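You operate a simulated robot arm through the tools that you are given. There is no shell and no other tool. Be economical: measure what you need, move in short steps, check, and stop when the job is done.

The job below is to be done with a simulated robot arm. You get a single attempt, and the scene is never put back.

## Task
Mix a green sample: two pumps of blue dye, two of yellow.
Fine: in the beaker; stir it even with the white stick; stick back in its holder, lid on, slide in the middle, no scent.
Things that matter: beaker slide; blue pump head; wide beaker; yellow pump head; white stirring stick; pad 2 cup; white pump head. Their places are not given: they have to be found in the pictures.

It is judged by the outcome, as a careful person would: the job done as asked, and still so three seconds after it is handed in. It fails if anything else is knocked over, pushed out of place, dropped, spilled or broken. A push-on lid holds only when it is set on centred and level and pressed home; a screw cap is set on level and turned clockwise until tight.

## Robot
A 7-joint arm with a two-finger parallel gripper, fixed in place. Base frame: the origin is at the foot of the arm, x ahead of it, y to its left, z up; the work surface is at about z = 6. Units: mm, degrees, N and s.
With the tool pointing down near the work surface it reaches from about 220 to 580 mm from the base axis. Its first joint turns from -66.0 to 66.0 degrees. Payload 2.5 kg.
The TCP is the grasp point between the finger pads, 23 mm short of the fingertips. In the tool frame z runs along the fingers and y along their closing line. Largest opening 94 mm; finger width 38, thickness 10; the body of the gripper, 54 by 96 mm, starts 39 mm behind the TCP.
Orientation is that of the tool frame in the base frame, as a unit quaternion [x, y, z, w]. With the fingers straight down and closing along the base's y, the tool's x points along the base's -x, its y along +y and its z along -z.

## Interface
- The arm moves only by the tool servo_tool. Its argument "motion" is a list of rows, each a list of 3 entries, a list of its own where there are three numbers: the opening, from 0 (shut) to 1 (fully open), then the shift along the base's x, y, z in cm, then the turn, a rotation vector about the base's x, y, z in degrees. In form: [[claw, [tx, ty, tz], [ax, ay, az]], ...]. A call has 1 to 10 rows; each row shifts and turns the commanded pose from where the row before left it. Each row takes 0.2 s and may step no farther than 50 mm and 8.6 degrees from the row before; otherwise, or with a gripper value out of range, the whole call is refused. Where a pose cannot be reached the arm comes as near as it can. A force on the tool above 40 N (or 10 N above the force at the start of the call, whichever is more), or a blocked arm, ends the call early, and 0.2 s more pass. Each finger travels about 108 mm/s and halts on what it meets, pressing with about 36 N; the grip force reading is that of the motor and also rises with nothing between the fingers. The clock runs only during rows and for 0.2 s after the last one: add rows that do not move to give the fingers time. The reply holds the time, the measured pose of the TCP, the force on the tool along the base axes, the opening and the grip force, in the units named above and with some noise, and new pictures: "pictures" is both (left out), scene, wrist or none.
- Cameras (640 x 400 px; columns grow to the right, rows downward): "scene" is fixed at [128, -410.6, 553.7]; the picture's right is [0.78, -0.63, 0.00], its down [-0.30, -0.38, -0.88] and it looks along [0.55, 0.68, -0.48] (base axes); focal length 214 px, centre (320, 200). "wrist" rides on the gripper at [-39, 0, -44] in the tool frame; the picture's right is [0.00, -1.00, 0.00], its down [0.97, 0.00, -0.24] and it looks along [0.24, 0.00, 0.97] (tool axes); focal length 218 px, centre (320, 200).
- probe_pixels(camera, pixels): for up to 12 pixels [column, row] of the newest picture of that camera ("zoom" is the newest enlarged one), the place [x, y, z] in the base frame of the surface seen there, good to about 2 mm. It takes no simulated time.
- zoom(camera, box): a new picture of the part [left, top, right, bottom] of that camera's present view, enlarged. It takes no simulated time.
- finish_job(): hands the job in; it is judged then, once.

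Go step by step. Measure first, check grasps and placings, and put right what went wrong. The budget is 80 turns and 120 pictures, counting those below and the enlarged ones. Unless the task says otherwise, let go and move clear before handing in, and close with one line.

The tools are called after "Emit:" by a JSON object that holds its "fn" and its "kwargs". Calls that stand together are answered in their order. servo_tool: Moves the arm, as the interface text tells. Its arguments: {"type":"object","properties":{"motion":{"type":"array"},"pictures":{"type":"string","enum":["both","scene","wrist","none"]}},"required":["motion"]} The other tools are called the same way: probe_pixels (camera, pixels) gives the place of the surface under pixels of a picture; zoom (camera, box) takes an enlarged picture of a part of a camera's view; finish_job () hands the job in.

At the start:

```text
time_s: 0.0
ee_pos: [264.9, -302.0, 475.6]
orientation: [0.0, 1.0, 0.0, -0.001]
force: [-0.3, -0.4, -0.6]
grip_width: 94.0
finger_force: 0.0
```

scene: 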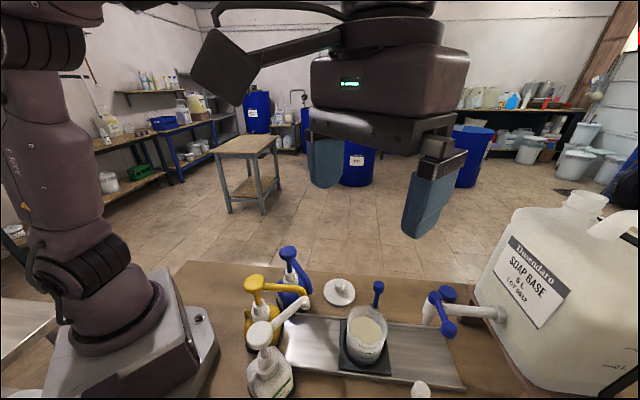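
wrist: 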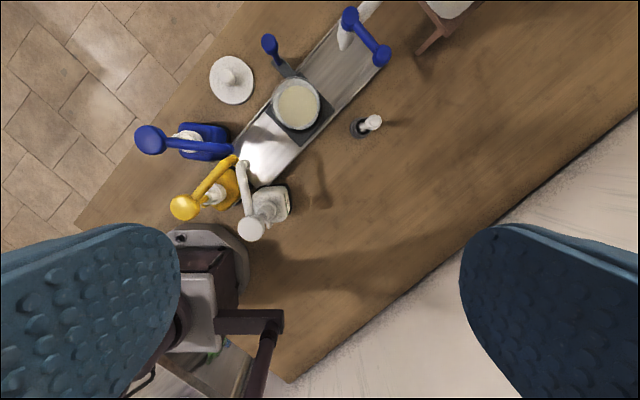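

The pictures show three pump bottles (blue, yellow, white), a beaker on a slide in a metal tray, a lid and a stick in a holder. I'll enlarge both views before measuring.

Emit:
{"fn": "zoom", "kwargs": {"camera": "scene", "box": [220, 230, 500, 400]}}

Emit:
{"fn": "zoom", "kwargs": {"camera": "wrist", "box": [120, 0, 440, 250]}}

```text
2.29 times, centred on (360, 315) of scene
```

zoom: 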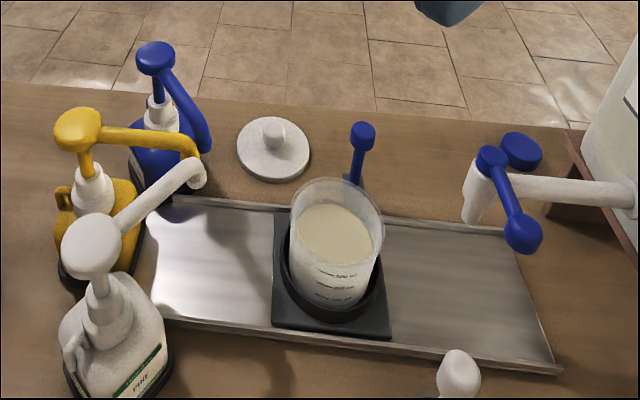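

```text
1.60 times, centred on (280, 125) of wrist
```

zoom: 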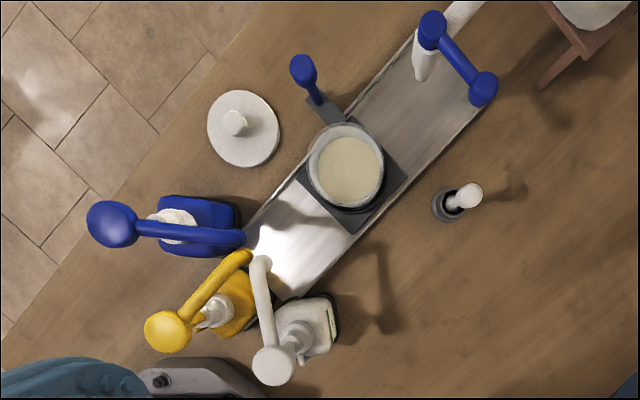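

Now I measure the key points in the wrist zoom.

Emit:
{"fn": "probe_pixels", "kwargs": {"camera": "zoom", "pixels": [[112, 224], [238, 238], [167, 331], [242, 260], [273, 365], [260, 264], [350, 172], [303, 70], [322, 108], [235, 122], [243, 150], [467, 195]]}}

Emit:
{"fn": "probe_pixels", "kwargs": {"camera": "zoom", "pixels": [[443, 208], [432, 30], [482, 90], [422, 75], [300, 195], [388, 165], [352, 232], [275, 285], [390, 60], [250, 225], [470, 120], [200, 225]]}}

Emit:
{"fn": "probe_pixels", "kwargs": {"camera": "scene", "pixels": [[289, 252], [255, 281], [260, 333], [310, 293], [303, 300], [305, 306], [377, 287], [368, 345], [339, 285], [420, 388], [345, 320], [370, 320]]}}

```text
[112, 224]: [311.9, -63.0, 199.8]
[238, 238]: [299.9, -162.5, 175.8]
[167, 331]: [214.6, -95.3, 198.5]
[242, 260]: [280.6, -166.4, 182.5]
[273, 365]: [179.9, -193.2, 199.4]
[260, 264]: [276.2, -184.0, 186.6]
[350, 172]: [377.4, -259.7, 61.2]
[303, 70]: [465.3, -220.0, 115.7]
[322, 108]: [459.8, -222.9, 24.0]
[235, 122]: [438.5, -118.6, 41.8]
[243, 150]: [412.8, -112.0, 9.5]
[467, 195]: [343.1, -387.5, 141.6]
```

```text
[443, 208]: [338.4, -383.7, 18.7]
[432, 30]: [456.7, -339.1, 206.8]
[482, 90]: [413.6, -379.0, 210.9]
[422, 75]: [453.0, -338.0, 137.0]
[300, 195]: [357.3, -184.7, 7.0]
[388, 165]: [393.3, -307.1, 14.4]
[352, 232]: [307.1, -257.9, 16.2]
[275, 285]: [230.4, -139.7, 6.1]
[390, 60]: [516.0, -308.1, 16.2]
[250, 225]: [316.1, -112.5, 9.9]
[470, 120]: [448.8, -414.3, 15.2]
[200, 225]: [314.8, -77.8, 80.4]
```

```text
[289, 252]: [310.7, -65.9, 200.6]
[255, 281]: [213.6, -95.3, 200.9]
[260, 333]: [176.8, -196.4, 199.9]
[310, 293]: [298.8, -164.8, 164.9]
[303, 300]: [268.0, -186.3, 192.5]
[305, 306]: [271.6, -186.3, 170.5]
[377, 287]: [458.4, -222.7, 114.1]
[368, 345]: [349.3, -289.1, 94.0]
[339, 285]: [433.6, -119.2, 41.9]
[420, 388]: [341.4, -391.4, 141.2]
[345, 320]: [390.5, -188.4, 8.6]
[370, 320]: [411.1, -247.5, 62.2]
```

Tray runs diagonally; nozzles converge near (287,-170). I'll move over the centre for a closer top view.

Emit:
{"fn": "servo_tool", "kwargs": {"motion": [[1, [2.5, 2, -2.5], [0, 0, 0]], [1, [2.5, 2, -2.5], [0, 0, 0]], [1, [0, 2, -2.5], [0, 0, 0]], [1, [0, 0, 0], [0, 0, 0]]]}}

```text
time_s: 1.0
ee_pos: [317.0, -240.1, 402.4]
orientation: [0.0, 1.0, 0.0, 0.0]
force: [0.4, 0.5, 0.1]
grip_width: 94.1
finger_force: 0.0
```

scene: 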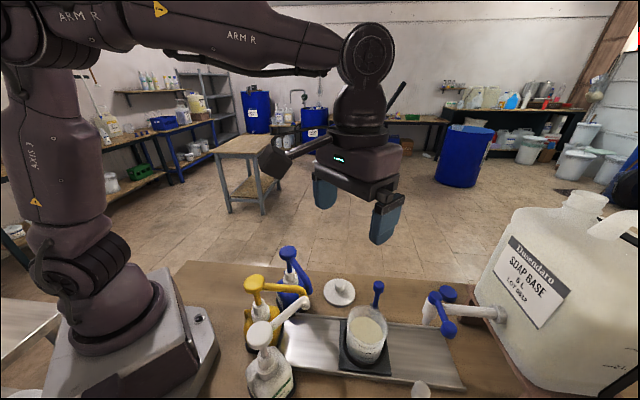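
wrist: 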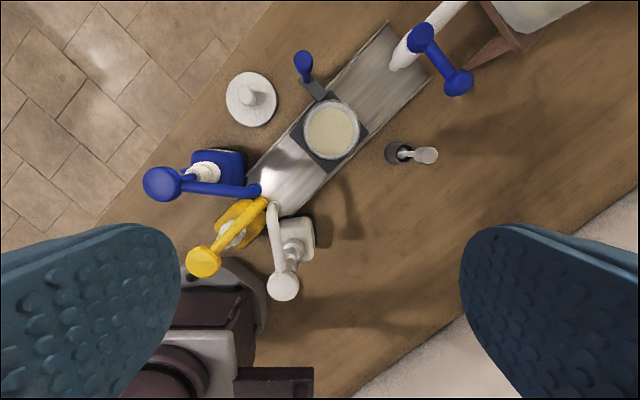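

Emit:
{"fn": "zoom", "kwargs": {"camera": "wrist", "box": [220, 10, 460, 160]}}

Emit:
{"fn": "probe_pixels", "kwargs": {"camera": "zoom", "pixels": [[444, 33], [555, 185], [73, 448], [190, 330], [280, 440], [390, 320], [240, 270], [260, 220], [220, 140], [295, 315], [218, 110], [460, 370]]}}

Emit:
{"fn": "probe_pixels", "kwargs": {"camera": "wrist", "pixels": [[332, 103], [332, 158], [359, 130], [304, 131], [332, 131], [162, 183], [203, 263], [283, 287], [254, 191], [263, 202], [273, 207], [250, 98]]}}

```text
2.67 times, centred on (340, 85) of wrist
```

zoom: 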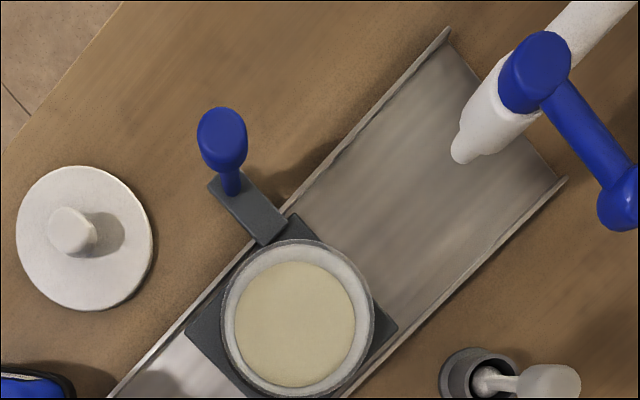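

```text
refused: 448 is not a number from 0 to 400
```

```text
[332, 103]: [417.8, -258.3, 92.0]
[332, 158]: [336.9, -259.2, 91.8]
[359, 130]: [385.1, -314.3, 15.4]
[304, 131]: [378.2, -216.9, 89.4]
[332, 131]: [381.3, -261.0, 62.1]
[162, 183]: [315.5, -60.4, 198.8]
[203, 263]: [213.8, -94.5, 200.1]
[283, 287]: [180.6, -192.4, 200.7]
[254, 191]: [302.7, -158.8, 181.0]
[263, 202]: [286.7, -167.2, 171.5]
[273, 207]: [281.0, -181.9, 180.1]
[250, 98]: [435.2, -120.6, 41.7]
```

Emit:
{"fn": "probe_pixels", "kwargs": {"camera": "zoom", "pixels": [[444, 33], [562, 185], [115, 390], [360, 388], [264, 240], [215, 185], [222, 125], [231, 190], [280, 200], [300, 320], [190, 335], [392, 325]]}}

Emit:
{"fn": "probe_pixels", "kwargs": {"camera": "zoom", "pixels": [[70, 230], [20, 238], [148, 238], [85, 172], [85, 305], [548, 380], [485, 378], [443, 378], [515, 378], [478, 350], [296, 242], [370, 320]]}}

Emit:
{"fn": "probe_pixels", "kwargs": {"camera": "wrist", "pixels": [[283, 214], [248, 178], [385, 25], [430, 75], [425, 155], [388, 152], [398, 140], [398, 165], [410, 153], [245, 165], [225, 235], [300, 240]]}}

```text
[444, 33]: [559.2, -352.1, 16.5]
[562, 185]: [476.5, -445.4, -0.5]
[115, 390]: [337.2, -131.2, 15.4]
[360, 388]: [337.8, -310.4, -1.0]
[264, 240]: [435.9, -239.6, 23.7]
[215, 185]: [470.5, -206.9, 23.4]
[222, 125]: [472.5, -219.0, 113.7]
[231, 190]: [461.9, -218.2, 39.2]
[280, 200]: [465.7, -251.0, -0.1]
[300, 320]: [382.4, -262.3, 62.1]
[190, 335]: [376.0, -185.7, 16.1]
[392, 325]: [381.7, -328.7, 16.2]
```

```text
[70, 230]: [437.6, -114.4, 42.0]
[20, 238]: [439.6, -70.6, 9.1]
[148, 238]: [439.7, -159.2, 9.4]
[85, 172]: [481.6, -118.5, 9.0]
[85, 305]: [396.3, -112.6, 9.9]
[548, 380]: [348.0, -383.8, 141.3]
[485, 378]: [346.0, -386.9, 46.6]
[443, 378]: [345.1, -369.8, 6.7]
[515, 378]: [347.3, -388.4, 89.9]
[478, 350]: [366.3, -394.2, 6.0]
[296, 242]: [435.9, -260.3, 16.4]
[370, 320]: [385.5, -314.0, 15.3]
```

```text
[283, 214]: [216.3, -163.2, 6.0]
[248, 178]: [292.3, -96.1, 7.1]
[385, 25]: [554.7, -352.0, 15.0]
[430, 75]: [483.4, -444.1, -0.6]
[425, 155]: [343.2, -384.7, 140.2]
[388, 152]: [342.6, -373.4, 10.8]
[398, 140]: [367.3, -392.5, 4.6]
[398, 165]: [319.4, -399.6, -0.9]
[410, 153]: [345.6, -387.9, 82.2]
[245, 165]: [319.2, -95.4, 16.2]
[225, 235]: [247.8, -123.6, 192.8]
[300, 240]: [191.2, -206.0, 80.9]
```

The tray axis is at 45° (u=(0.707,-0.707)). The beaker centre is at about (378,-259), with its rim at z 92. The nozzles sit about 126 mm up the tray, and the handle knob is at about (464,-219,115). I'll move above the handle.

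Emit:
{"fn": "servo_tool", "kwargs": {"motion": [[1, [4, 0.6, -3], [0, 0, 0]], [1, [4, 0.6, -3], [0, 0, 0]], [1, [4, 0.6, -3], [0, 0, 0]], [1, [2.7, 0.3, -3], [0, 0, 0]], [0.6, [0, 0, -4.5], [0, 0, 0]], [0.6, [0, 0, -4], [0, 0, 0]], [0.6, [0, 0, 0], [0, 0, 0]]]}}

```text
refused: row 1 steps farther than a row can; nothing moved
```

Emit:
{"fn": "servo_tool", "kwargs": {"motion": [[1, [3.5, 0.5, -3], [0, 0, 0]], [1, [3.5, 0.5, -3], [0, 0, 0]], [1, [3.5, 0.5, -3], [0, 0, 0]], [1, [3.2, 0.6, -3], [0, 0, 0]], [1, [1, 0, -3.5], [0, 0, 0]], [0.6, [0, 0, -4], [0, 0, 0]], [0.6, [0, 0, 0], [0, 0, 0]]]}}

```text
time_s: 2.6
ee_pos: [463.8, -221.6, 205.8]
orientation: [-0.001, 1.0, -0.001, 0.001]
force: [0.7, -0.4, 0.1]
grip_width: 56.4
finger_force: 0.2
```

scene: 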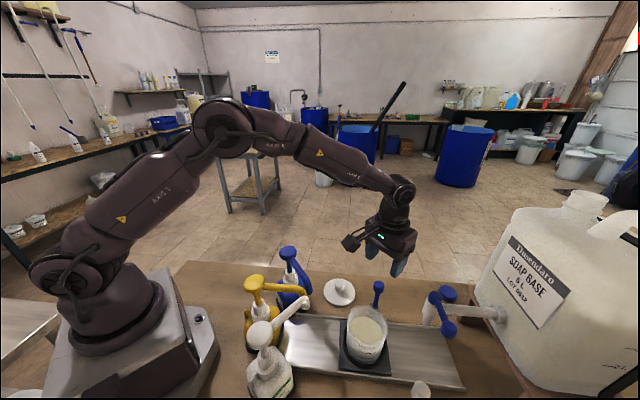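
wrist: 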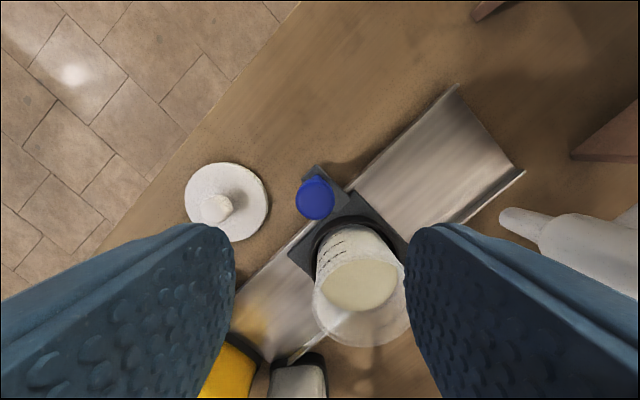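

Emit:
{"fn": "probe_pixels", "kwargs": {"camera": "scene", "pixels": [[350, 241], [362, 233], [385, 243], [410, 240], [400, 262], [373, 250], [392, 110]]}}

Emit:
{"fn": "probe_pixels", "kwargs": {"camera": "wrist", "pixels": [[316, 190], [316, 208], [300, 198], [332, 198], [216, 209], [500, 215]]}}

Emit:
{"fn": "zoom", "kwargs": {"camera": "scene", "box": [320, 160, 480, 320]}}

```text
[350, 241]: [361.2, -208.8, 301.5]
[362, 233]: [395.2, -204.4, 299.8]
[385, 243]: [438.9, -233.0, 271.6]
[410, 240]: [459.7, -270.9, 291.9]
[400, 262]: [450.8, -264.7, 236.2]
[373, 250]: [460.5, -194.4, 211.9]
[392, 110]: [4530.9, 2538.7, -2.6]
```

```text
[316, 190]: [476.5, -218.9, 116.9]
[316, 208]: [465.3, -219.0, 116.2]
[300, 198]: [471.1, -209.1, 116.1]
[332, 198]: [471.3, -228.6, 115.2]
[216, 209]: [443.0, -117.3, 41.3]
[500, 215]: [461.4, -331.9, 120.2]
```

```text
2.50 times, centred on (400, 240) of scene
```

zoom: 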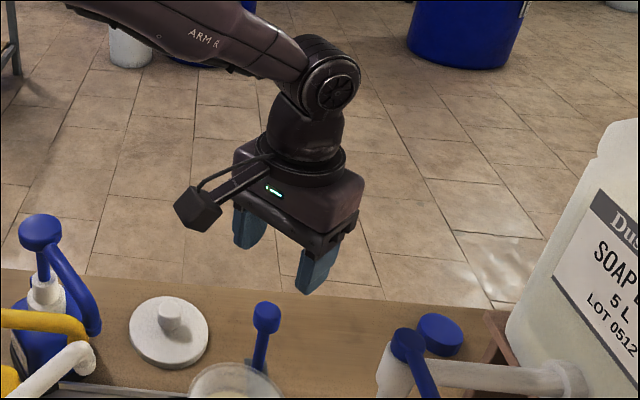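

A box on the gripper sticks out about 100 mm along tool +x, level with z+95. It would hit the blue pump arm, so I'll yaw -90° to point it towards +y, and centre on the knob at about (470,-219).

Emit:
{"fn": "servo_tool", "kwargs": {"motion": [[0.6, [0, 0, 0], [0, 0, -8.5]], [0.6, [0, 0, 0], [0, 0, -8.5]], [0.6, [0, 0, 0], [0, 0, -8.5]], [0.6, [0, 0, 0], [0, 0, -8.5]], [0.6, [0, 0, 0], [0, 0, -8.5]], [0.6, [0, 0, 0], [0, 0, -8.5]], [0.6, [0, 0, 0], [0, 0, -8.5]], [0.6, [0, 0, 0], [0, 0, -8.5]], [0.6, [0, 0, 0], [0, 0, -8.5]], [0.6, [0, 0, 0], [0, 0, -8.5]]], "pictures": "none"}}

Emit:
{"fn": "servo_tool", "kwargs": {"motion": [[0.6, [0.2, 0, 0], [0, 0, -5]], [0.6, [0, 0, 0], [0, 0, 0]], [0.6, [0, 0, 0], [0, 0, 0]]]}}

```text
time_s: 4.8
ee_pos: [462.1, -220.2, 206.3]
orientation: [0.676, 0.737, 0.0, 0.0]
force: [0.3, 0.1, 0.5]
grip_width: 56.6
finger_force: 0.0
```

```text
time_s: 5.6
ee_pos: [463.1, -220.2, 207.0]
orientation: [0.707, 0.707, 0.0, 0.0]
force: [0.0, 0.4, 0.2]
grip_width: 56.4
finger_force: 0.1
```

scene: 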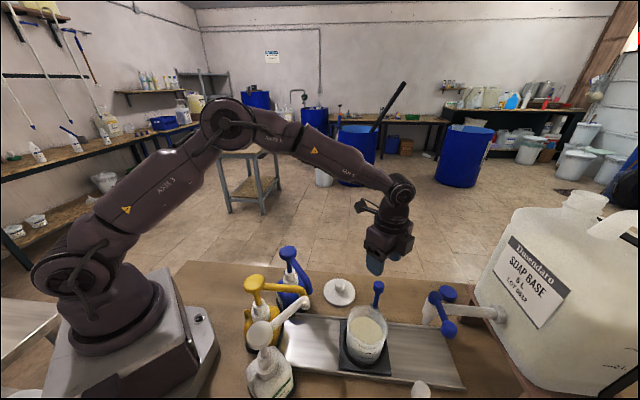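
wrist: 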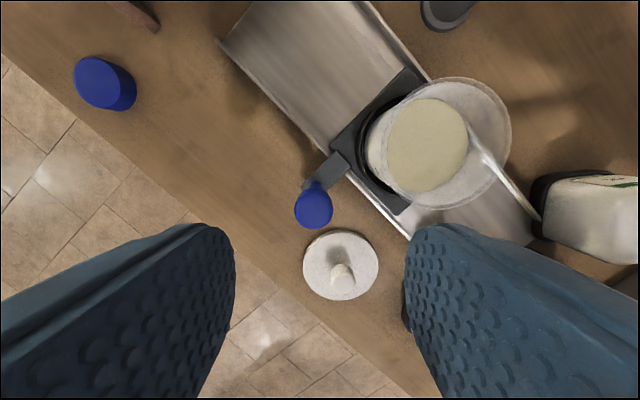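

Emit:
{"fn": "probe_pixels", "kwargs": {"camera": "wrist", "pixels": [[313, 210], [300, 210], [327, 210], [313, 226], [313, 192], [318, 188], [438, 20], [105, 85]]}}

Emit:
{"fn": "zoom", "kwargs": {"camera": "scene", "box": [340, 270, 420, 320]}}

```text
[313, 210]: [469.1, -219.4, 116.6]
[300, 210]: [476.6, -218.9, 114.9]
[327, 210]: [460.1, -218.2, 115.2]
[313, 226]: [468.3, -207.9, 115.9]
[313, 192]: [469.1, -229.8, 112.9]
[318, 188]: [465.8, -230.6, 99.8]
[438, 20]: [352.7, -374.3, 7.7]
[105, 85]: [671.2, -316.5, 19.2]
```

```text
8.00 times, centred on (380, 295) of scene
```

zoom: 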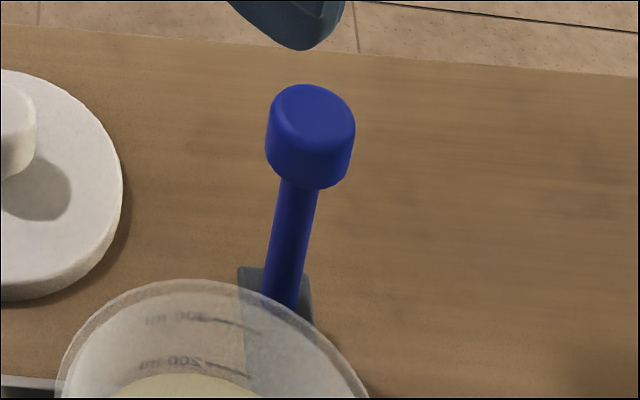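

The knob is a cylinder at (468.5,-219), z 98–116. I'll descend and grasp it at z≈106.

Emit:
{"fn": "servo_tool", "kwargs": {"motion": [[0.6, [0.55, 0.1, -3.5], [0, 0, 0]], [0.6, [0, 0, -3.5], [0, 0, 0]], [0.6, [0, 0, -3.1], [0, 0, 0]], [0.6, [0, 0, 0], [0, 0, 0]], [0.2, [0, 0, 0], [0, 0, 0]], [0.15, [0, 0, 0], [0, 0, 0]], [0.1, [0, 0, 0], [0, 0, 0]], [0.1, [0, 0, 0], [0, 0, 0]]]}}

```text
time_s: 7.4
ee_pos: [470.3, -221.9, 105.6]
orientation: [0.708, 0.706, -0.003, -0.001]
force: [-15.8, -13.5, -1.8]
grip_width: 25.1
finger_force: 44.8
```

scene: 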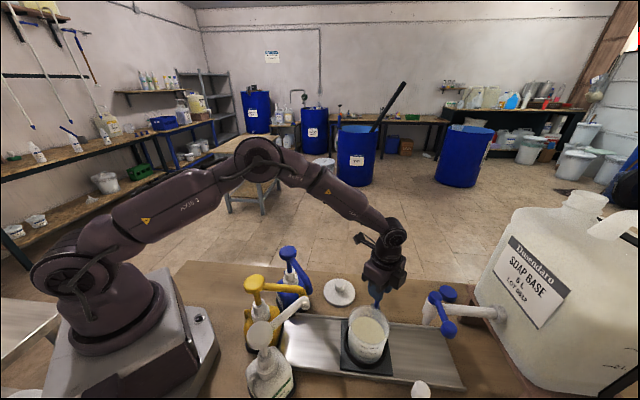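
wrist: 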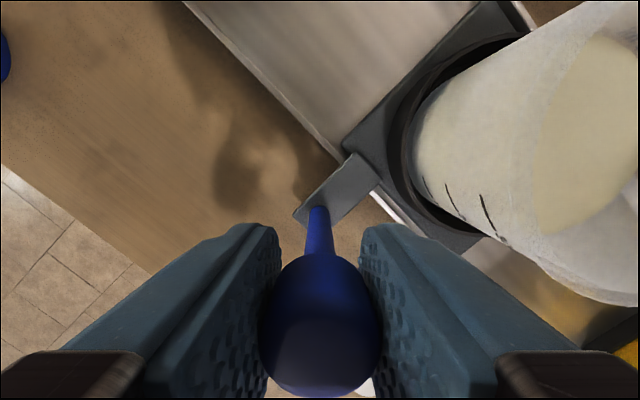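

Knob held (opening 25). I'll slide along (-x,+y), starting with a small test.

Emit:
{"fn": "servo_tool", "kwargs": {"motion": [[0.1, [-0.5, 0.4, 0], [0, 0, 0]], [0.1, [-0.5, 0.5, 0], [0, 0, 0]], [0.1, [-0.5, 0.5, 0], [0, 0, 0]], [0.1, [-0.5, 0.5, 0], [0, 0, 0]], [0.1, [0, 0, 0], [0, 0, 0]]], "pictures": "none"}}

```text
time_s: 8.6
ee_pos: [450.9, -201.9, 105.6]
orientation: [0.707, 0.707, 0.001, 0.001]
force: [-9.8, -9.1, 6.5]
grip_width: 25.0
finger_force: 45.2
```

Emit:
{"fn": "servo_tool", "kwargs": {"motion": [[0.1, [-0.7, 0.7, 0], [0, 0, 0]], [0.1, [-0.7, 0.7, 0], [0, 0, 0]], [0.1, [-0.7, 0.7, 0], [0, 0, 0]], [0.1, [-0.7, 0.7, 0], [0, 0, 0]], [0.1, [-0.7, 0.7, 0], [0, 0, 0]], [0.1, [-0.7, 0.7, 0], [0, 0, 0]], [0.1, [0, 0, 0], [0, 0, 0]]]}}

```text
time_s: 10.2
ee_pos: [406.9, -158.3, 105.7]
orientation: [0.707, 0.708, -0.001, -0.001]
force: [-10.8, -9.7, -4.3]
grip_width: 25.2
finger_force: 44.8
```

scene: 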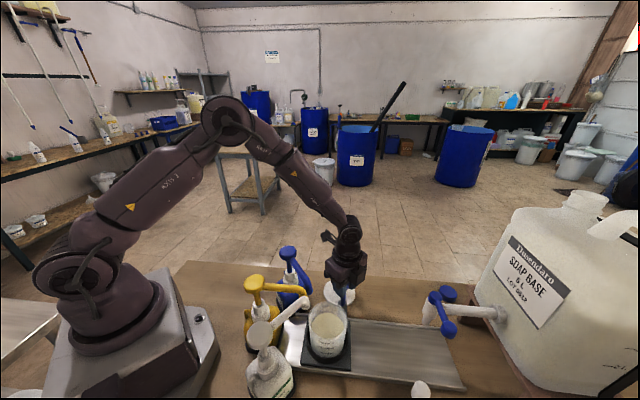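
wrist: 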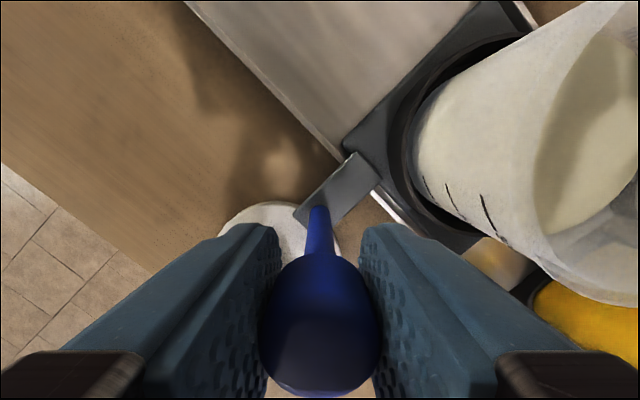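

Emit:
{"fn": "servo_tool", "kwargs": {"motion": [[0.1, [-0.6, 0.6, 0], [0, 0, 0]], [0.1, [-0.6, 0.6, 0], [0, 0, 0]], [0.1, [-0.6, 0.6, 0], [0, 0, 0]], [0.1, [-0.5, 0.5, 0], [0, 0, 0]], [0.1, [0, 0, 0], [0, 0, 0]], [0.1, [0, 0, 0], [0, 0, 0]]]}}

Emit:
{"fn": "zoom", "kwargs": {"camera": "scene", "box": [220, 230, 420, 390]}}

```text
time_s: 11.3
ee_pos: [387.2, -137.9, 105.0]
orientation: [0.708, 0.707, 0.002, 0.005]
force: [4.7, -4.3, -4.3]
grip_width: 25.4
finger_force: 45.4
stopped in row 5: the force on the tool passed its limit (the readings are from after the stop); the commanded pose is now the measured one
```

scene: 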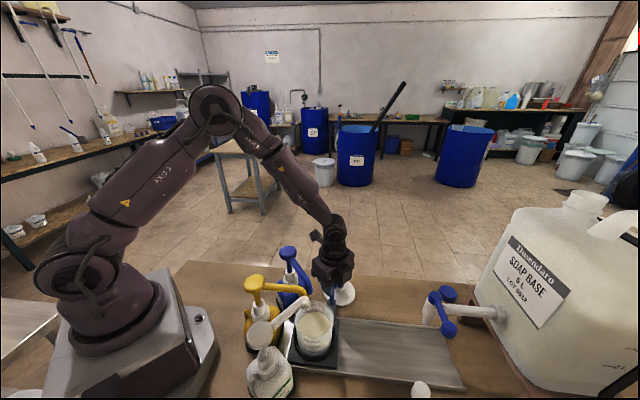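
wrist: 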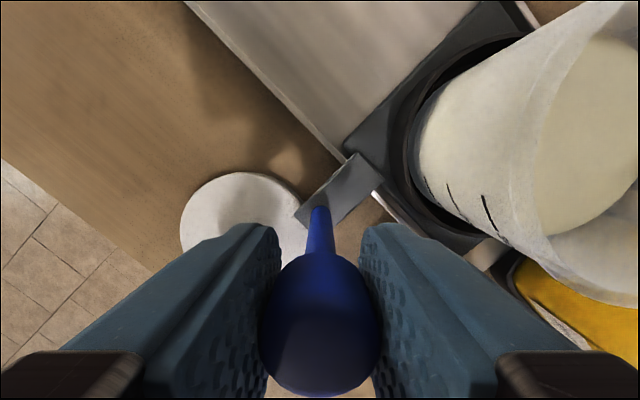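

```text
2.50 times, centred on (320, 310) of scene
```

zoom: 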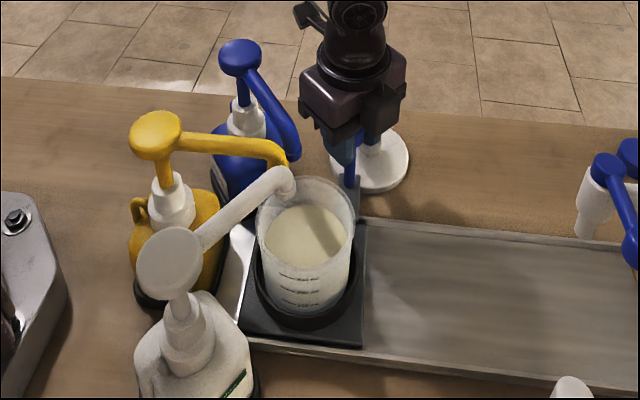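

The slide reached its left stop, with the beaker now at about (295,-176) under the nozzles. I'll release and rise.

Emit:
{"fn": "servo_tool", "kwargs": {"motion": [[0.45, [0, 0, 0], [0, 0, 0]], [0.45, [0, 0, 0], [0, 0, 0]], [0.45, [0, 0, 3.5], [0, 0, 0]], [0.45, [0, 0, 4.5], [0, 0, 0]], [0.45, [0, 0, 4.5], [0, 0, 0]], [0.45, [0, 0, 4.5], [0, 0, 0]], [0, [-2.5, 2.5, 2], [0, 0, 0]], [0, [-2.5, 2.5, 0], [0, 0, 0]], [0, [-2.3, 2.5, 0], [0, 0, 0]], [0, [0, 0, 0], [0, 0, 0]]]}}

Emit:
{"fn": "probe_pixels", "kwargs": {"camera": "scene", "pixels": [[289, 252], [287, 250], [292, 255], [255, 281], [250, 284], [260, 284], [254, 276], [260, 329]]}}

```text
time_s: 13.5
ee_pos: [311.3, -62.8, 297.7]
orientation: [0.708, 0.707, 0.0, 0.006]
force: [1.1, 1.2, 0.3]
grip_width: 0.1
finger_force: 36.4
```

scene: 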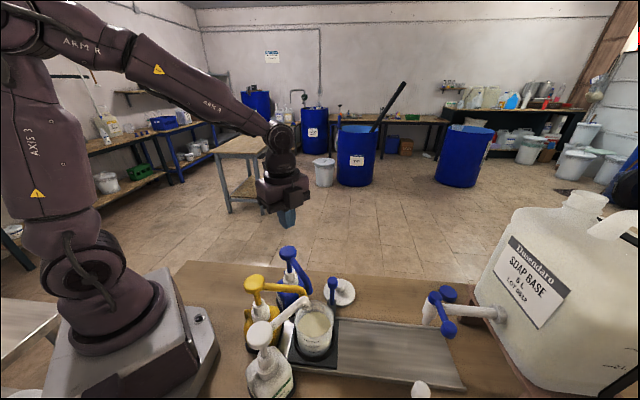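
wrist: 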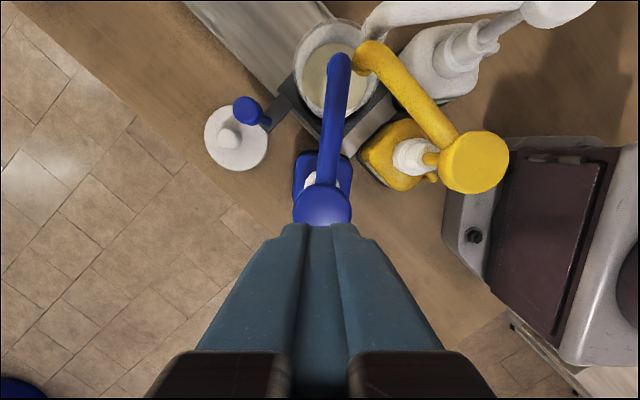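

```text
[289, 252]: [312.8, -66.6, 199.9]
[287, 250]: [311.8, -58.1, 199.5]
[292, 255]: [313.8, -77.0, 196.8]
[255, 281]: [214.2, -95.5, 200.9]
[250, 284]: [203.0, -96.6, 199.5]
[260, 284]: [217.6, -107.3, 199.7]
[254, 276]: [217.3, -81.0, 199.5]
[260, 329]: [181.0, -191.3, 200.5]
```

Head centre is about (312.5,-63,200) and the shut fingers are right above it. I'll lower to near contact, then press gently to learn the stroke.

Emit:
{"fn": "servo_tool", "kwargs": {"motion": [[0, [0.1, 0, -4], [0, 0, 0]], [0, [0, 0, -3], [0, 0, 0]], [0, [0, 0, -0.5], [0, 0, 0]], [0, [0, 0, -0.5], [0, 0, 0]], [0, [0, 0, -0.5], [0, 0, 0]], [0, [0, 0, -0.5], [0, 0, 0]], [0, [0, 0, -0.5], [0, 0, 0]], [0, [0, 0, 0], [0, 0, 0]]], "pictures": "scene"}}

```text
time_s: 15.3
ee_pos: [314.8, -62.5, 200.3]
orientation: [0.708, 0.707, 0.001, 0.006]
force: [0.7, 2.5, 5.0]
grip_width: 0.0
finger_force: 36.2
```

scene: 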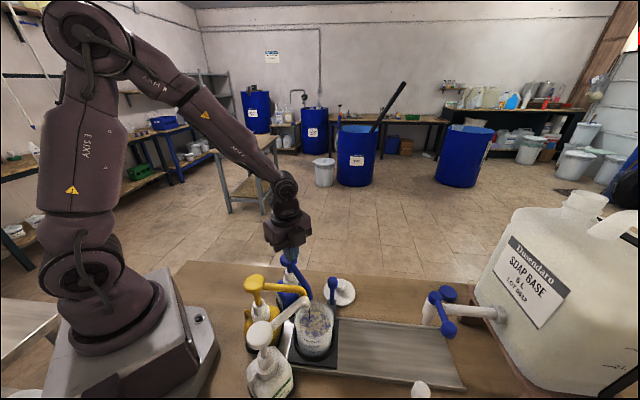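

Blue is already coming out at 22 mm of press with about 5 N. I'll continue to the bottom stop.

Emit:
{"fn": "servo_tool", "kwargs": {"motion": [[0, [0, 0, -0.4], [0, 0, 0]], [0, [0, 0, -0.4], [0, 0, 0]], [0, [0, 0, -0.4], [0, 0, 0]], [0, [0, 0, -0.4], [0, 0, 0]], [0, [0, 0, 0], [0, 0, 0]]], "pictures": "scene"}}

Emit:
{"fn": "zoom", "kwargs": {"camera": "scene", "box": [220, 230, 380, 390]}}

```text
time_s: 16.5
ee_pos: [315.1, -61.9, 185.5]
orientation: [0.708, 0.706, 0.002, 0.005]
force: [2.3, 3.5, 7.3]
grip_width: 0.0
finger_force: 36.0
```

scene: 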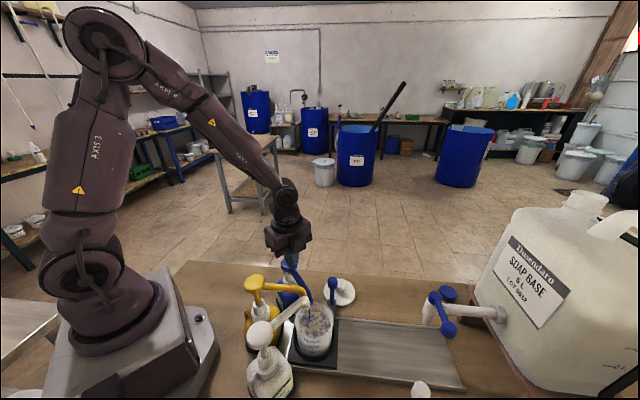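

```text
2.50 times, centred on (300, 310) of scene
```

zoom: 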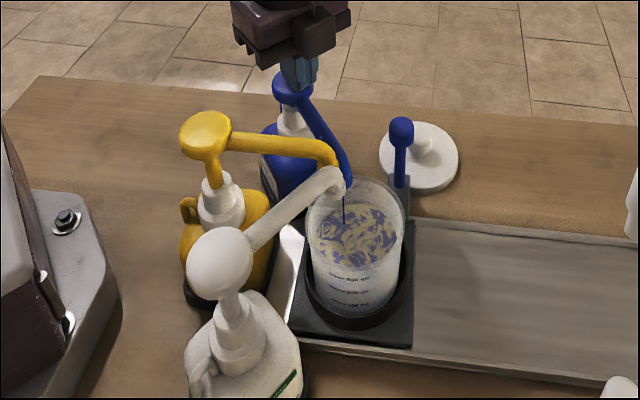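

Emit:
{"fn": "servo_tool", "kwargs": {"motion": [[0, [0, 0, -0.4], [0, 0, 0]], [0, [0, 0, -0.4], [0, 0, 0]], [0, [0, 0, -0.4], [0, 0, 0]], [0, [0, 0, 0], [0, 0, 0]], [0, [0, 0, 0], [0, 0, 0]]], "pictures": "scene"}}

Emit:
{"fn": "zoom", "kwargs": {"camera": "scene", "box": [220, 230, 380, 390]}}

```text
time_s: 17.1
ee_pos: [314.9, -62.9, 180.2]
orientation: [0.709, 0.706, 0.003, 0.004]
force: [-9.4, 1.1, 23.9]
grip_width: 0.1
finger_force: 36.2
stopped in row 2: the force on the tool passed its limit (the readings are from after the stop); the commanded pose is now the measured one
```

scene: 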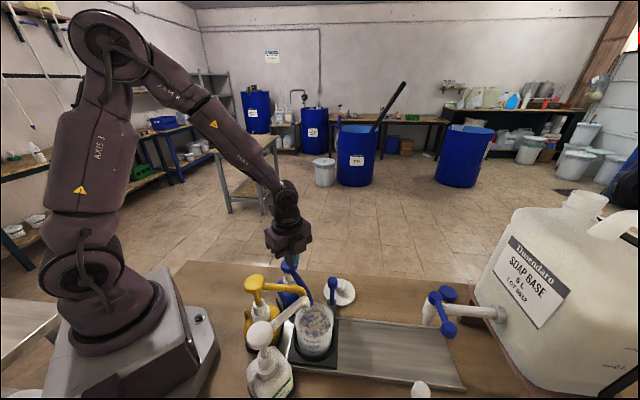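

```text
2.50 times, centred on (300, 310) of scene
```

zoom: 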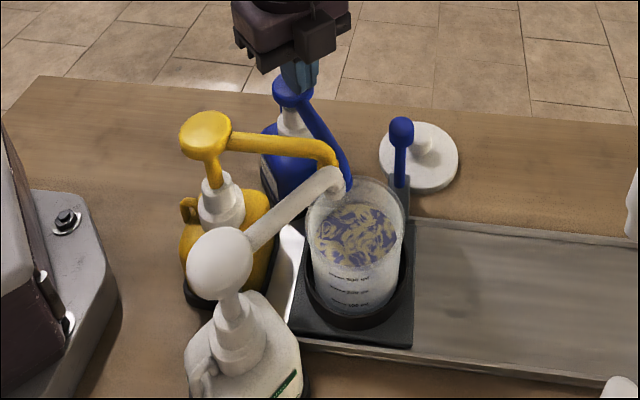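

Bottomed out at TCP z≈180 (stroke about 42 mm) and the stream has stopped. I'll release fully, then do pump two of blue.

Emit:
{"fn": "servo_tool", "kwargs": {"motion": [[0, [0, 0, 1.5], [0, 0, 0]], [0, [0, 0, 1.5], [0, 0, 0]], [0, [0, 0, 1.5], [0, 0, 0]], [0, [0, 0, 1], [0, 0, 0]], [0, [0, 0, 0], [0, 0, 0]], [0, [0, 0, 0], [0, 0, 0]]], "pictures": "scene"}}

Emit:
{"fn": "zoom", "kwargs": {"camera": "scene", "box": [220, 230, 380, 390]}}

```text
time_s: 18.5
ee_pos: [315.5, -63.0, 234.9]
orientation: [0.707, 0.707, 0.0, 0.005]
force: [0.3, 0.1, -0.4]
grip_width: 0.0
finger_force: 36.2
```

scene: 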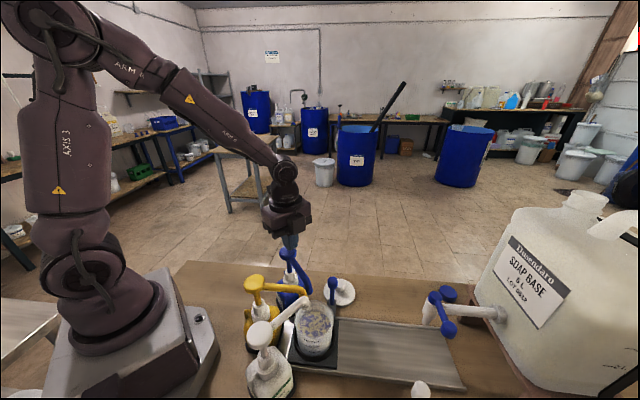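

```text
2.50 times, centred on (300, 310) of scene
```

zoom: 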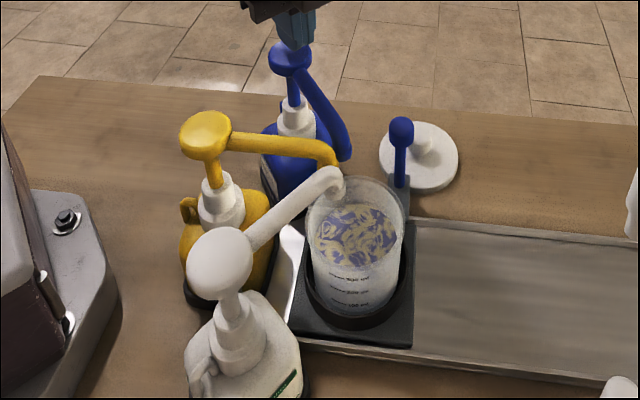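

Head is back up. Second blue pump now.

Emit:
{"fn": "servo_tool", "kwargs": {"motion": [[0, [-0.2, 0, -1.0], [0, 0, 0]], [0, [0, 0, -0.6], [0, 0, 0]], [0, [0, 0, -0.6], [0, 0, 0]], [0, [0, 0, -0.6], [0, 0, 0]], [0, [0, 0, -0.6], [0, 0, 0]], [0, [0, 0, -0.6], [0, 0, 0]], [0, [0, 0, -0.6], [0, 0, 0]], [0, [0, 0, -0.5], [0, 0, 0]], [0, [0, 0, -0.5], [0, 0, 0]], [0, [0, 0, -0.3], [0, 0, 0]]], "pictures": "none"}}

Emit:
{"fn": "zoom", "kwargs": {"camera": "scene", "box": [220, 230, 380, 390]}}

```text
time_s: 20.6
ee_pos: [314.4, -63.0, 181.0]
orientation: [0.708, 0.706, 0.002, 0.004]
force: [-9.5, 0.9, 23.2]
grip_width: 0.1
finger_force: 36.3
stopped in row 10: the force on the tool passed its limit (the readings are from after the stop); the commanded pose is now the measured one
```

```text
2.50 times, centred on (300, 310) of scene
```

zoom: 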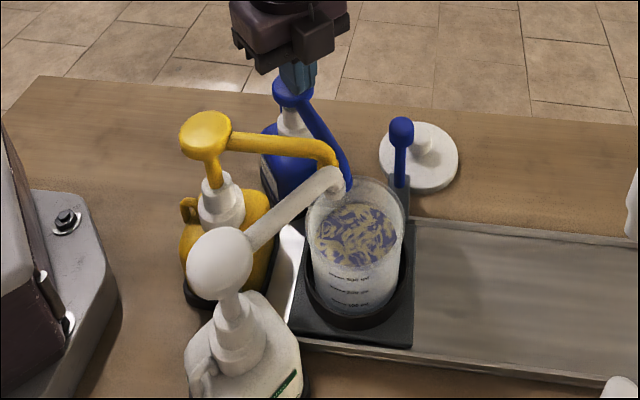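

Two blue pumps done. Rise and go to the yellow head at (214,-95).

Emit:
{"fn": "servo_tool", "kwargs": {"motion": [[0, [0, 0, 2], [0, 0, 0]], [0, [0, 0, 3], [0, 0, 0]], [0, [0, 0, 3.5], [0, 0, 0]], [0, [-2.5, -0.8, 0], [0, 0, 0]], [0, [-2.5, -0.8, 0], [0, 0, 0]], [0, [-2.5, -0.8, 0], [0, 0, 0]], [0, [-2.5, -0.8, 0], [0, 0, 0]], [0, [0, 0, 0], [0, 0, 0]], [0, [0, 0, 0], [0, 0, 0]]]}}

```text
time_s: 22.6
ee_pos: [214.2, -95.1, 266.4]
orientation: [0.707, 0.707, 0.002, 0.004]
force: [-0.4, -0.2, -0.3]
grip_width: 0.0
finger_force: 36.1
```

scene: 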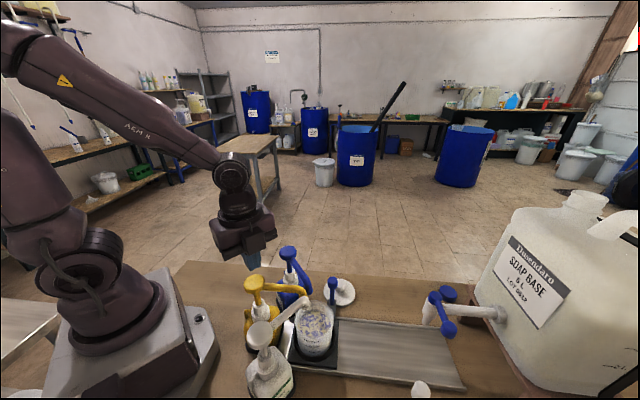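
wrist: 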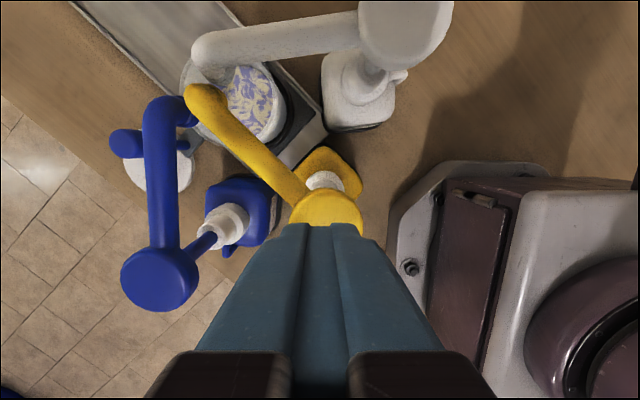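

Well centred over the yellow head. First yellow pump.

Emit:
{"fn": "servo_tool", "kwargs": {"motion": [[0, [-0.1, 0, -3.7], [0, 0, 0]], [0, [0, 0, -0.6], [0, 0, 0]], [0, [0, 0, -0.6], [0, 0, 0]], [0, [0, 0, -0.6], [0, 0, 0]], [0, [0, 0, -0.6], [0, 0, 0]], [0, [0, 0, -0.6], [0, 0, 0]], [0, [0, 0, -0.6], [0, 0, 0]], [0, [0, 0, -0.6], [0, 0, 0]], [0, [0, 0, -0.6], [0, 0, 0]], [0, [0, 0, -0.4], [0, 0, 0]]], "pictures": "none"}}

Emit:
{"fn": "zoom", "kwargs": {"camera": "scene", "box": [220, 230, 380, 390]}}

```text
time_s: 24.7
ee_pos: [213.1, -95.7, 180.6]
orientation: [0.708, 0.707, 0.003, 0.002]
force: [-9.8, 3.5, 34.5]
grip_width: 0.0
finger_force: 35.9
stopped in row 10: the force on the tool passed its limit (the readings are from after the stop); the commanded pose is now the measured one
```

```text
2.50 times, centred on (300, 310) of scene
```

zoom: 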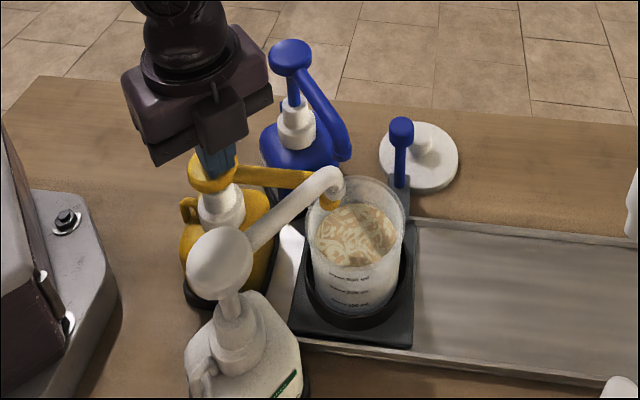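

The first yellow pump bottomed out. I'll release fully, pause, then pump again.

Emit:
{"fn": "servo_tool", "kwargs": {"motion": [[0, [0, 0, 1.5], [0, 0, 0]], [0, [0, 0, 1.5], [0, 0, 0]], [0, [0, 0, 1.5], [0, 0, 0]], [0, [0, 0, 1], [0, 0, 0]], [0, [0, 0, 0], [0, 0, 0]], [0, [0, 0, 0], [0, 0, 0]]], "pictures": "none"}}

Emit:
{"fn": "zoom", "kwargs": {"camera": "scene", "box": [220, 230, 380, 390]}}

Emit:
{"fn": "servo_tool", "kwargs": {"motion": [[0, [0.1, 0, -1.0], [0, 0, 0]], [0, [0, 0, -0.6], [0, 0, 0]], [0, [0, 0, -0.6], [0, 0, 0]], [0, [0, 0, -0.6], [0, 0, 0]], [0, [0, 0, -0.6], [0, 0, 0]], [0, [0, 0, -0.6], [0, 0, 0]], [0, [0, 0, -0.6], [0, 0, 0]], [0, [0, 0, -0.5], [0, 0, 0]], [0, [0, 0, -0.5], [0, 0, 0]], [0, [0, 0, -0.3], [0, 0, 0]]], "pictures": "none"}}

Emit:
{"fn": "zoom", "kwargs": {"camera": "scene", "box": [220, 230, 380, 390]}}

```text
time_s: 26.1
ee_pos: [212.0, -96.0, 234.4]
orientation: [0.708, 0.706, 0.002, 0.004]
force: [1.4, -0.6, -0.3]
grip_width: 0.0
finger_force: 35.9
```

```text
2.50 times, centred on (300, 310) of scene
```

zoom: 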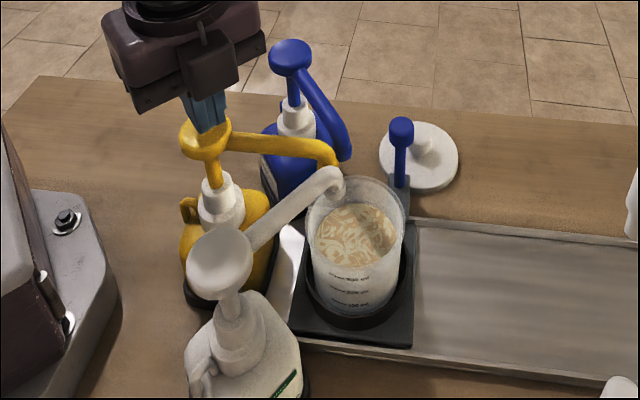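

```text
time_s: 28.2
ee_pos: [213.7, -95.2, 180.5]
orientation: [0.708, 0.706, 0.003, 0.002]
force: [-8.3, 4.4, 31.3]
grip_width: 0.2
finger_force: 35.8
stopped in row 10: the force on the tool passed its limit (the readings are from after the stop); the commanded pose is now the measured one
```

```text
2.50 times, centred on (300, 310) of scene
```

zoom: 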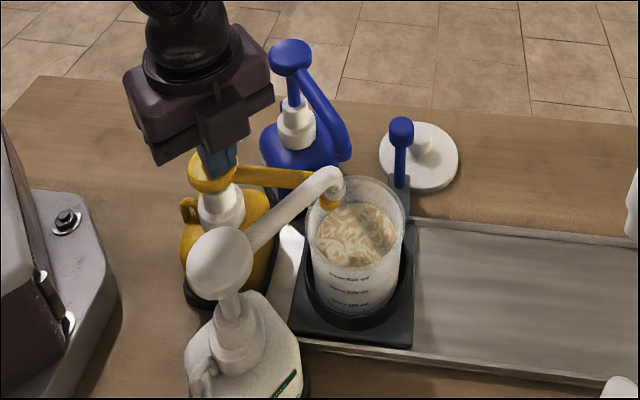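

All four pumps delivered. I'll rise and go back to the slide knob at (387,-138).

Emit:
{"fn": "servo_tool", "kwargs": {"motion": [[0, [0, 0, 3], [0, 0, 0]], [0, [0, 0, 4.5], [0, 0, 0]], [0, [0, 0, 2], [0, 0, 0]], [0, [4.3, -1.05, 0], [0, 0, 0]], [0, [4.3, -1.05, 0], [0, 0, 0]], [0, [4.3, -1.05, 0], [0, 0, 0]], [0, [4.4, -1.05, 0], [0, 0, 0]], [0.45, [0, 0, -4], [0, 0, 0]], [0.45, [0, 0, -4], [0, 0, 0]], [0.45, [0, 0, 0], [0, 0, 0]]]}}

Emit:
{"fn": "probe_pixels", "kwargs": {"camera": "wrist", "pixels": [[320, 210], [310, 215], [330, 215]]}}

```text
time_s: 30.4
ee_pos: [388.3, -136.8, 195.6]
orientation: [0.709, 0.705, 0.003, 0.004]
force: [0.3, 0.3, -0.5]
grip_width: 42.0
finger_force: 0.0
```

scene: 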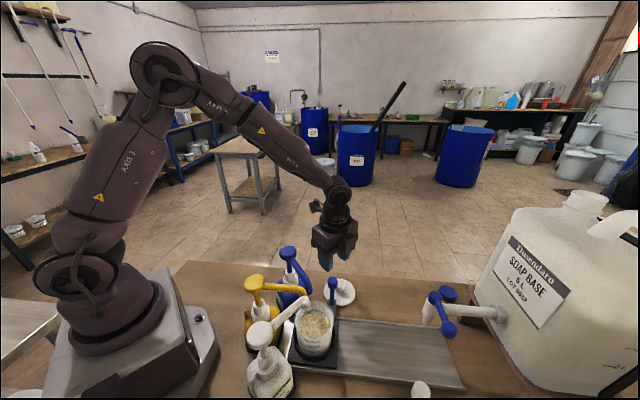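
wrist: 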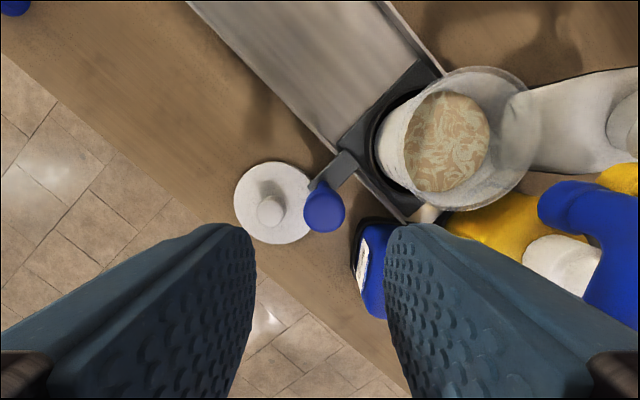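

```text
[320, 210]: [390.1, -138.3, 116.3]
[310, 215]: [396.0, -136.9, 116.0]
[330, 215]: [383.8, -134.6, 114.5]
```

Emit:
{"fn": "servo_tool", "kwargs": {"motion": [[0.45, [0, -0.1, -3], [0, 0, 0]], [0.45, [0, 0, -3], [0, 0, 0]], [0.45, [0, 0, -3], [0, 0, 0]], [0.45, [0, 0, 0], [0, 0, 0]], [0.1, [0, 0, 0], [0, 0, 0]], [0.1, [0, 0, 0], [0, 0, 0]], [0.1, [0.3, -0.3, 0], [0, 0, 0]], [0.1, [0.5, -0.5, 0], [0, 0, 0]], [0.1, [0.5, -0.5, 0], [0, 0, 0]], [0.1, [0, 0, 0], [0, 0, 0]]], "pictures": "wrist"}}

```text
time_s: 32.6
ee_pos: [402.2, -153.6, 105.1]
orientation: [0.708, 0.706, 0.003, 0.004]
force: [-11.9, -10.9, 14.8]
grip_width: 25.1
finger_force: 45.1
```

wrist: 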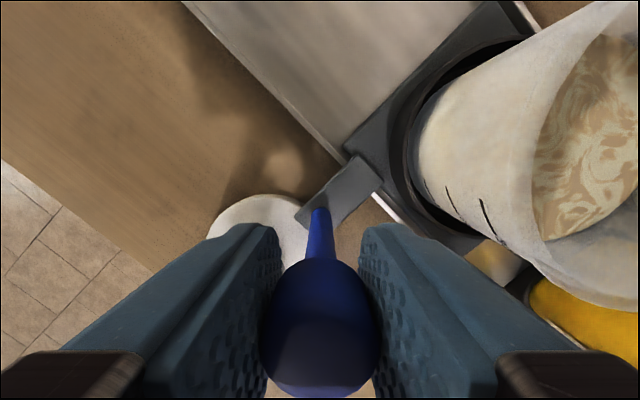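

Emit:
{"fn": "servo_tool", "kwargs": {"motion": [[0.1, [0.7, -0.7, 0], [0, 0, 0]], [0.1, [0.7, -0.7, 0], [0, 0, 0]], [0.1, [0.7, -0.7, 0], [0, 0, 0]], [0.1, [0.7, -0.7, 0], [0, 0, 0]], [0.1, [0.7, -0.7, 0], [0, 0, 0]], [0.1, [0.7, -0.7, 0], [0, 0, 0]], [0.1, [0.7, -0.7, 0], [0, 0, 0]], [0.1, [0.7, -0.7, 0], [0, 0, 0]], [0.1, [0.7, -0.7, 0], [0, 0, 0]], [0.1, [0.4, -0.4, 0], [0, 0, 0]]], "pictures": "none"}}

Emit:
{"fn": "servo_tool", "kwargs": {"motion": [[0.1, [0, 0, 0], [0, 0, 0]], [0.1, [0, 0, 0], [0, 0, 0]]]}}

```text
time_s: 34.8
ee_pos: [467.5, -218.9, 105.2]
orientation: [0.708, 0.706, 0.003, 0.003]
force: [-4.7, -5.7, 19.1]
grip_width: 25.1
finger_force: 44.6
```

```text
time_s: 35.4
ee_pos: [467.6, -219.5, 105.9]
orientation: [0.708, 0.706, 0.004, 0.003]
force: [-0.4, -4.6, 17.3]
grip_width: 25.1
finger_force: 44.9
```

scene: 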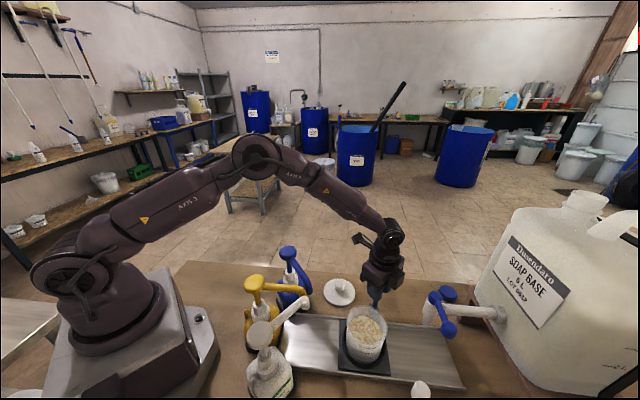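
wrist: 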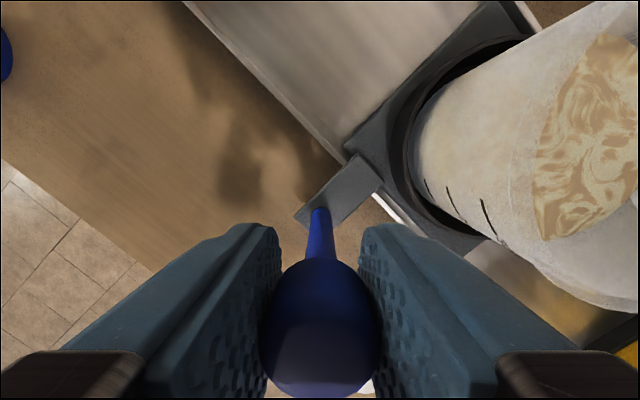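

The slide is back at its starting (middle) place. I'll release, rise and turn +90° back towards the default yaw for the stick.

Emit:
{"fn": "servo_tool", "kwargs": {"motion": [[0.5, [0, 0, 0], [0, 0, 0]], [0.5, [0, 0, 0], [0, 0, 0]], [0.5, [0, 0, 4], [0, 0, 0]], [0.5, [0, 0, 4.5], [0, 0, 0]], [0.5, [0, 0, 4.5], [0, 0, 0]], [0.5, [0, 0, 4.5], [0, 0, 0]], [0.5, [-3, -1, 2], [0, 0, 8.5]], [0.5, [-3, -1, 0], [0, 0, 8.5]], [0.5, [-3, -1, 0], [0, 0, 8.5]], [0.5, [-3, -1, 0], [0, 0, 8.5]]], "pictures": "none"}}

Emit:
{"fn": "servo_tool", "kwargs": {"motion": [[0.5, [0, -2.5, 0], [0, 0, 8.5]], [0.5, [0, -2.5, 0], [0, 0, 8.5]], [0.5, [0, -2.5, 0], [0, 0, 8.5]], [0.5, [0, -2.5, 0], [0, 0, 8.5]], [0.5, [0, -2.5, 0], [0, 0, 8.5]], [0.5, [0, 0, 0], [0, 0, 8.5]], [0.5, [0, 0, 0], [0, 0, 5]], [0.5, [0, 0, 0], [0, 0, 0]]]}}

```text
time_s: 37.6
ee_pos: [343.9, -257.9, 300.7]
orientation: [0.47, 0.882, 0.004, 0.001]
force: [-0.4, -0.1, 0.1]
grip_width: 47.1
finger_force: 0.1
```

```text
time_s: 39.4
ee_pos: [345.6, -384.4, 300.4]
orientation: [0.002, 1.0, 0.005, 0.0]
force: [-0.2, -0.5, 0.0]
grip_width: 47.3
finger_force: 0.1
```

scene: 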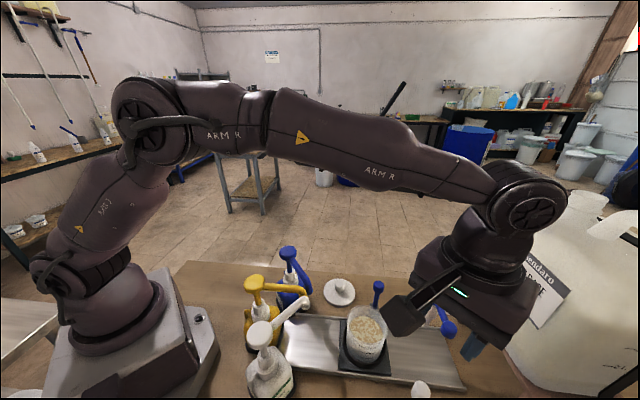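
wrist: 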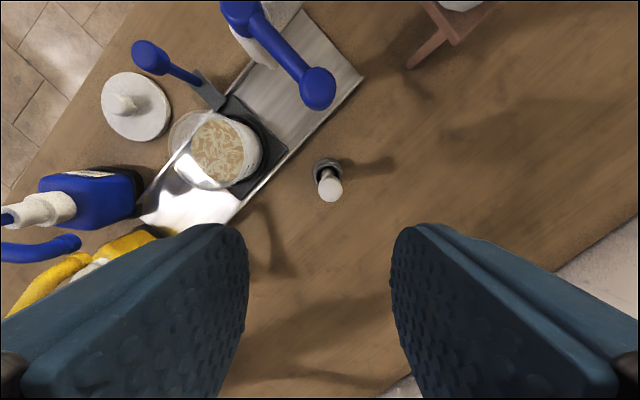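

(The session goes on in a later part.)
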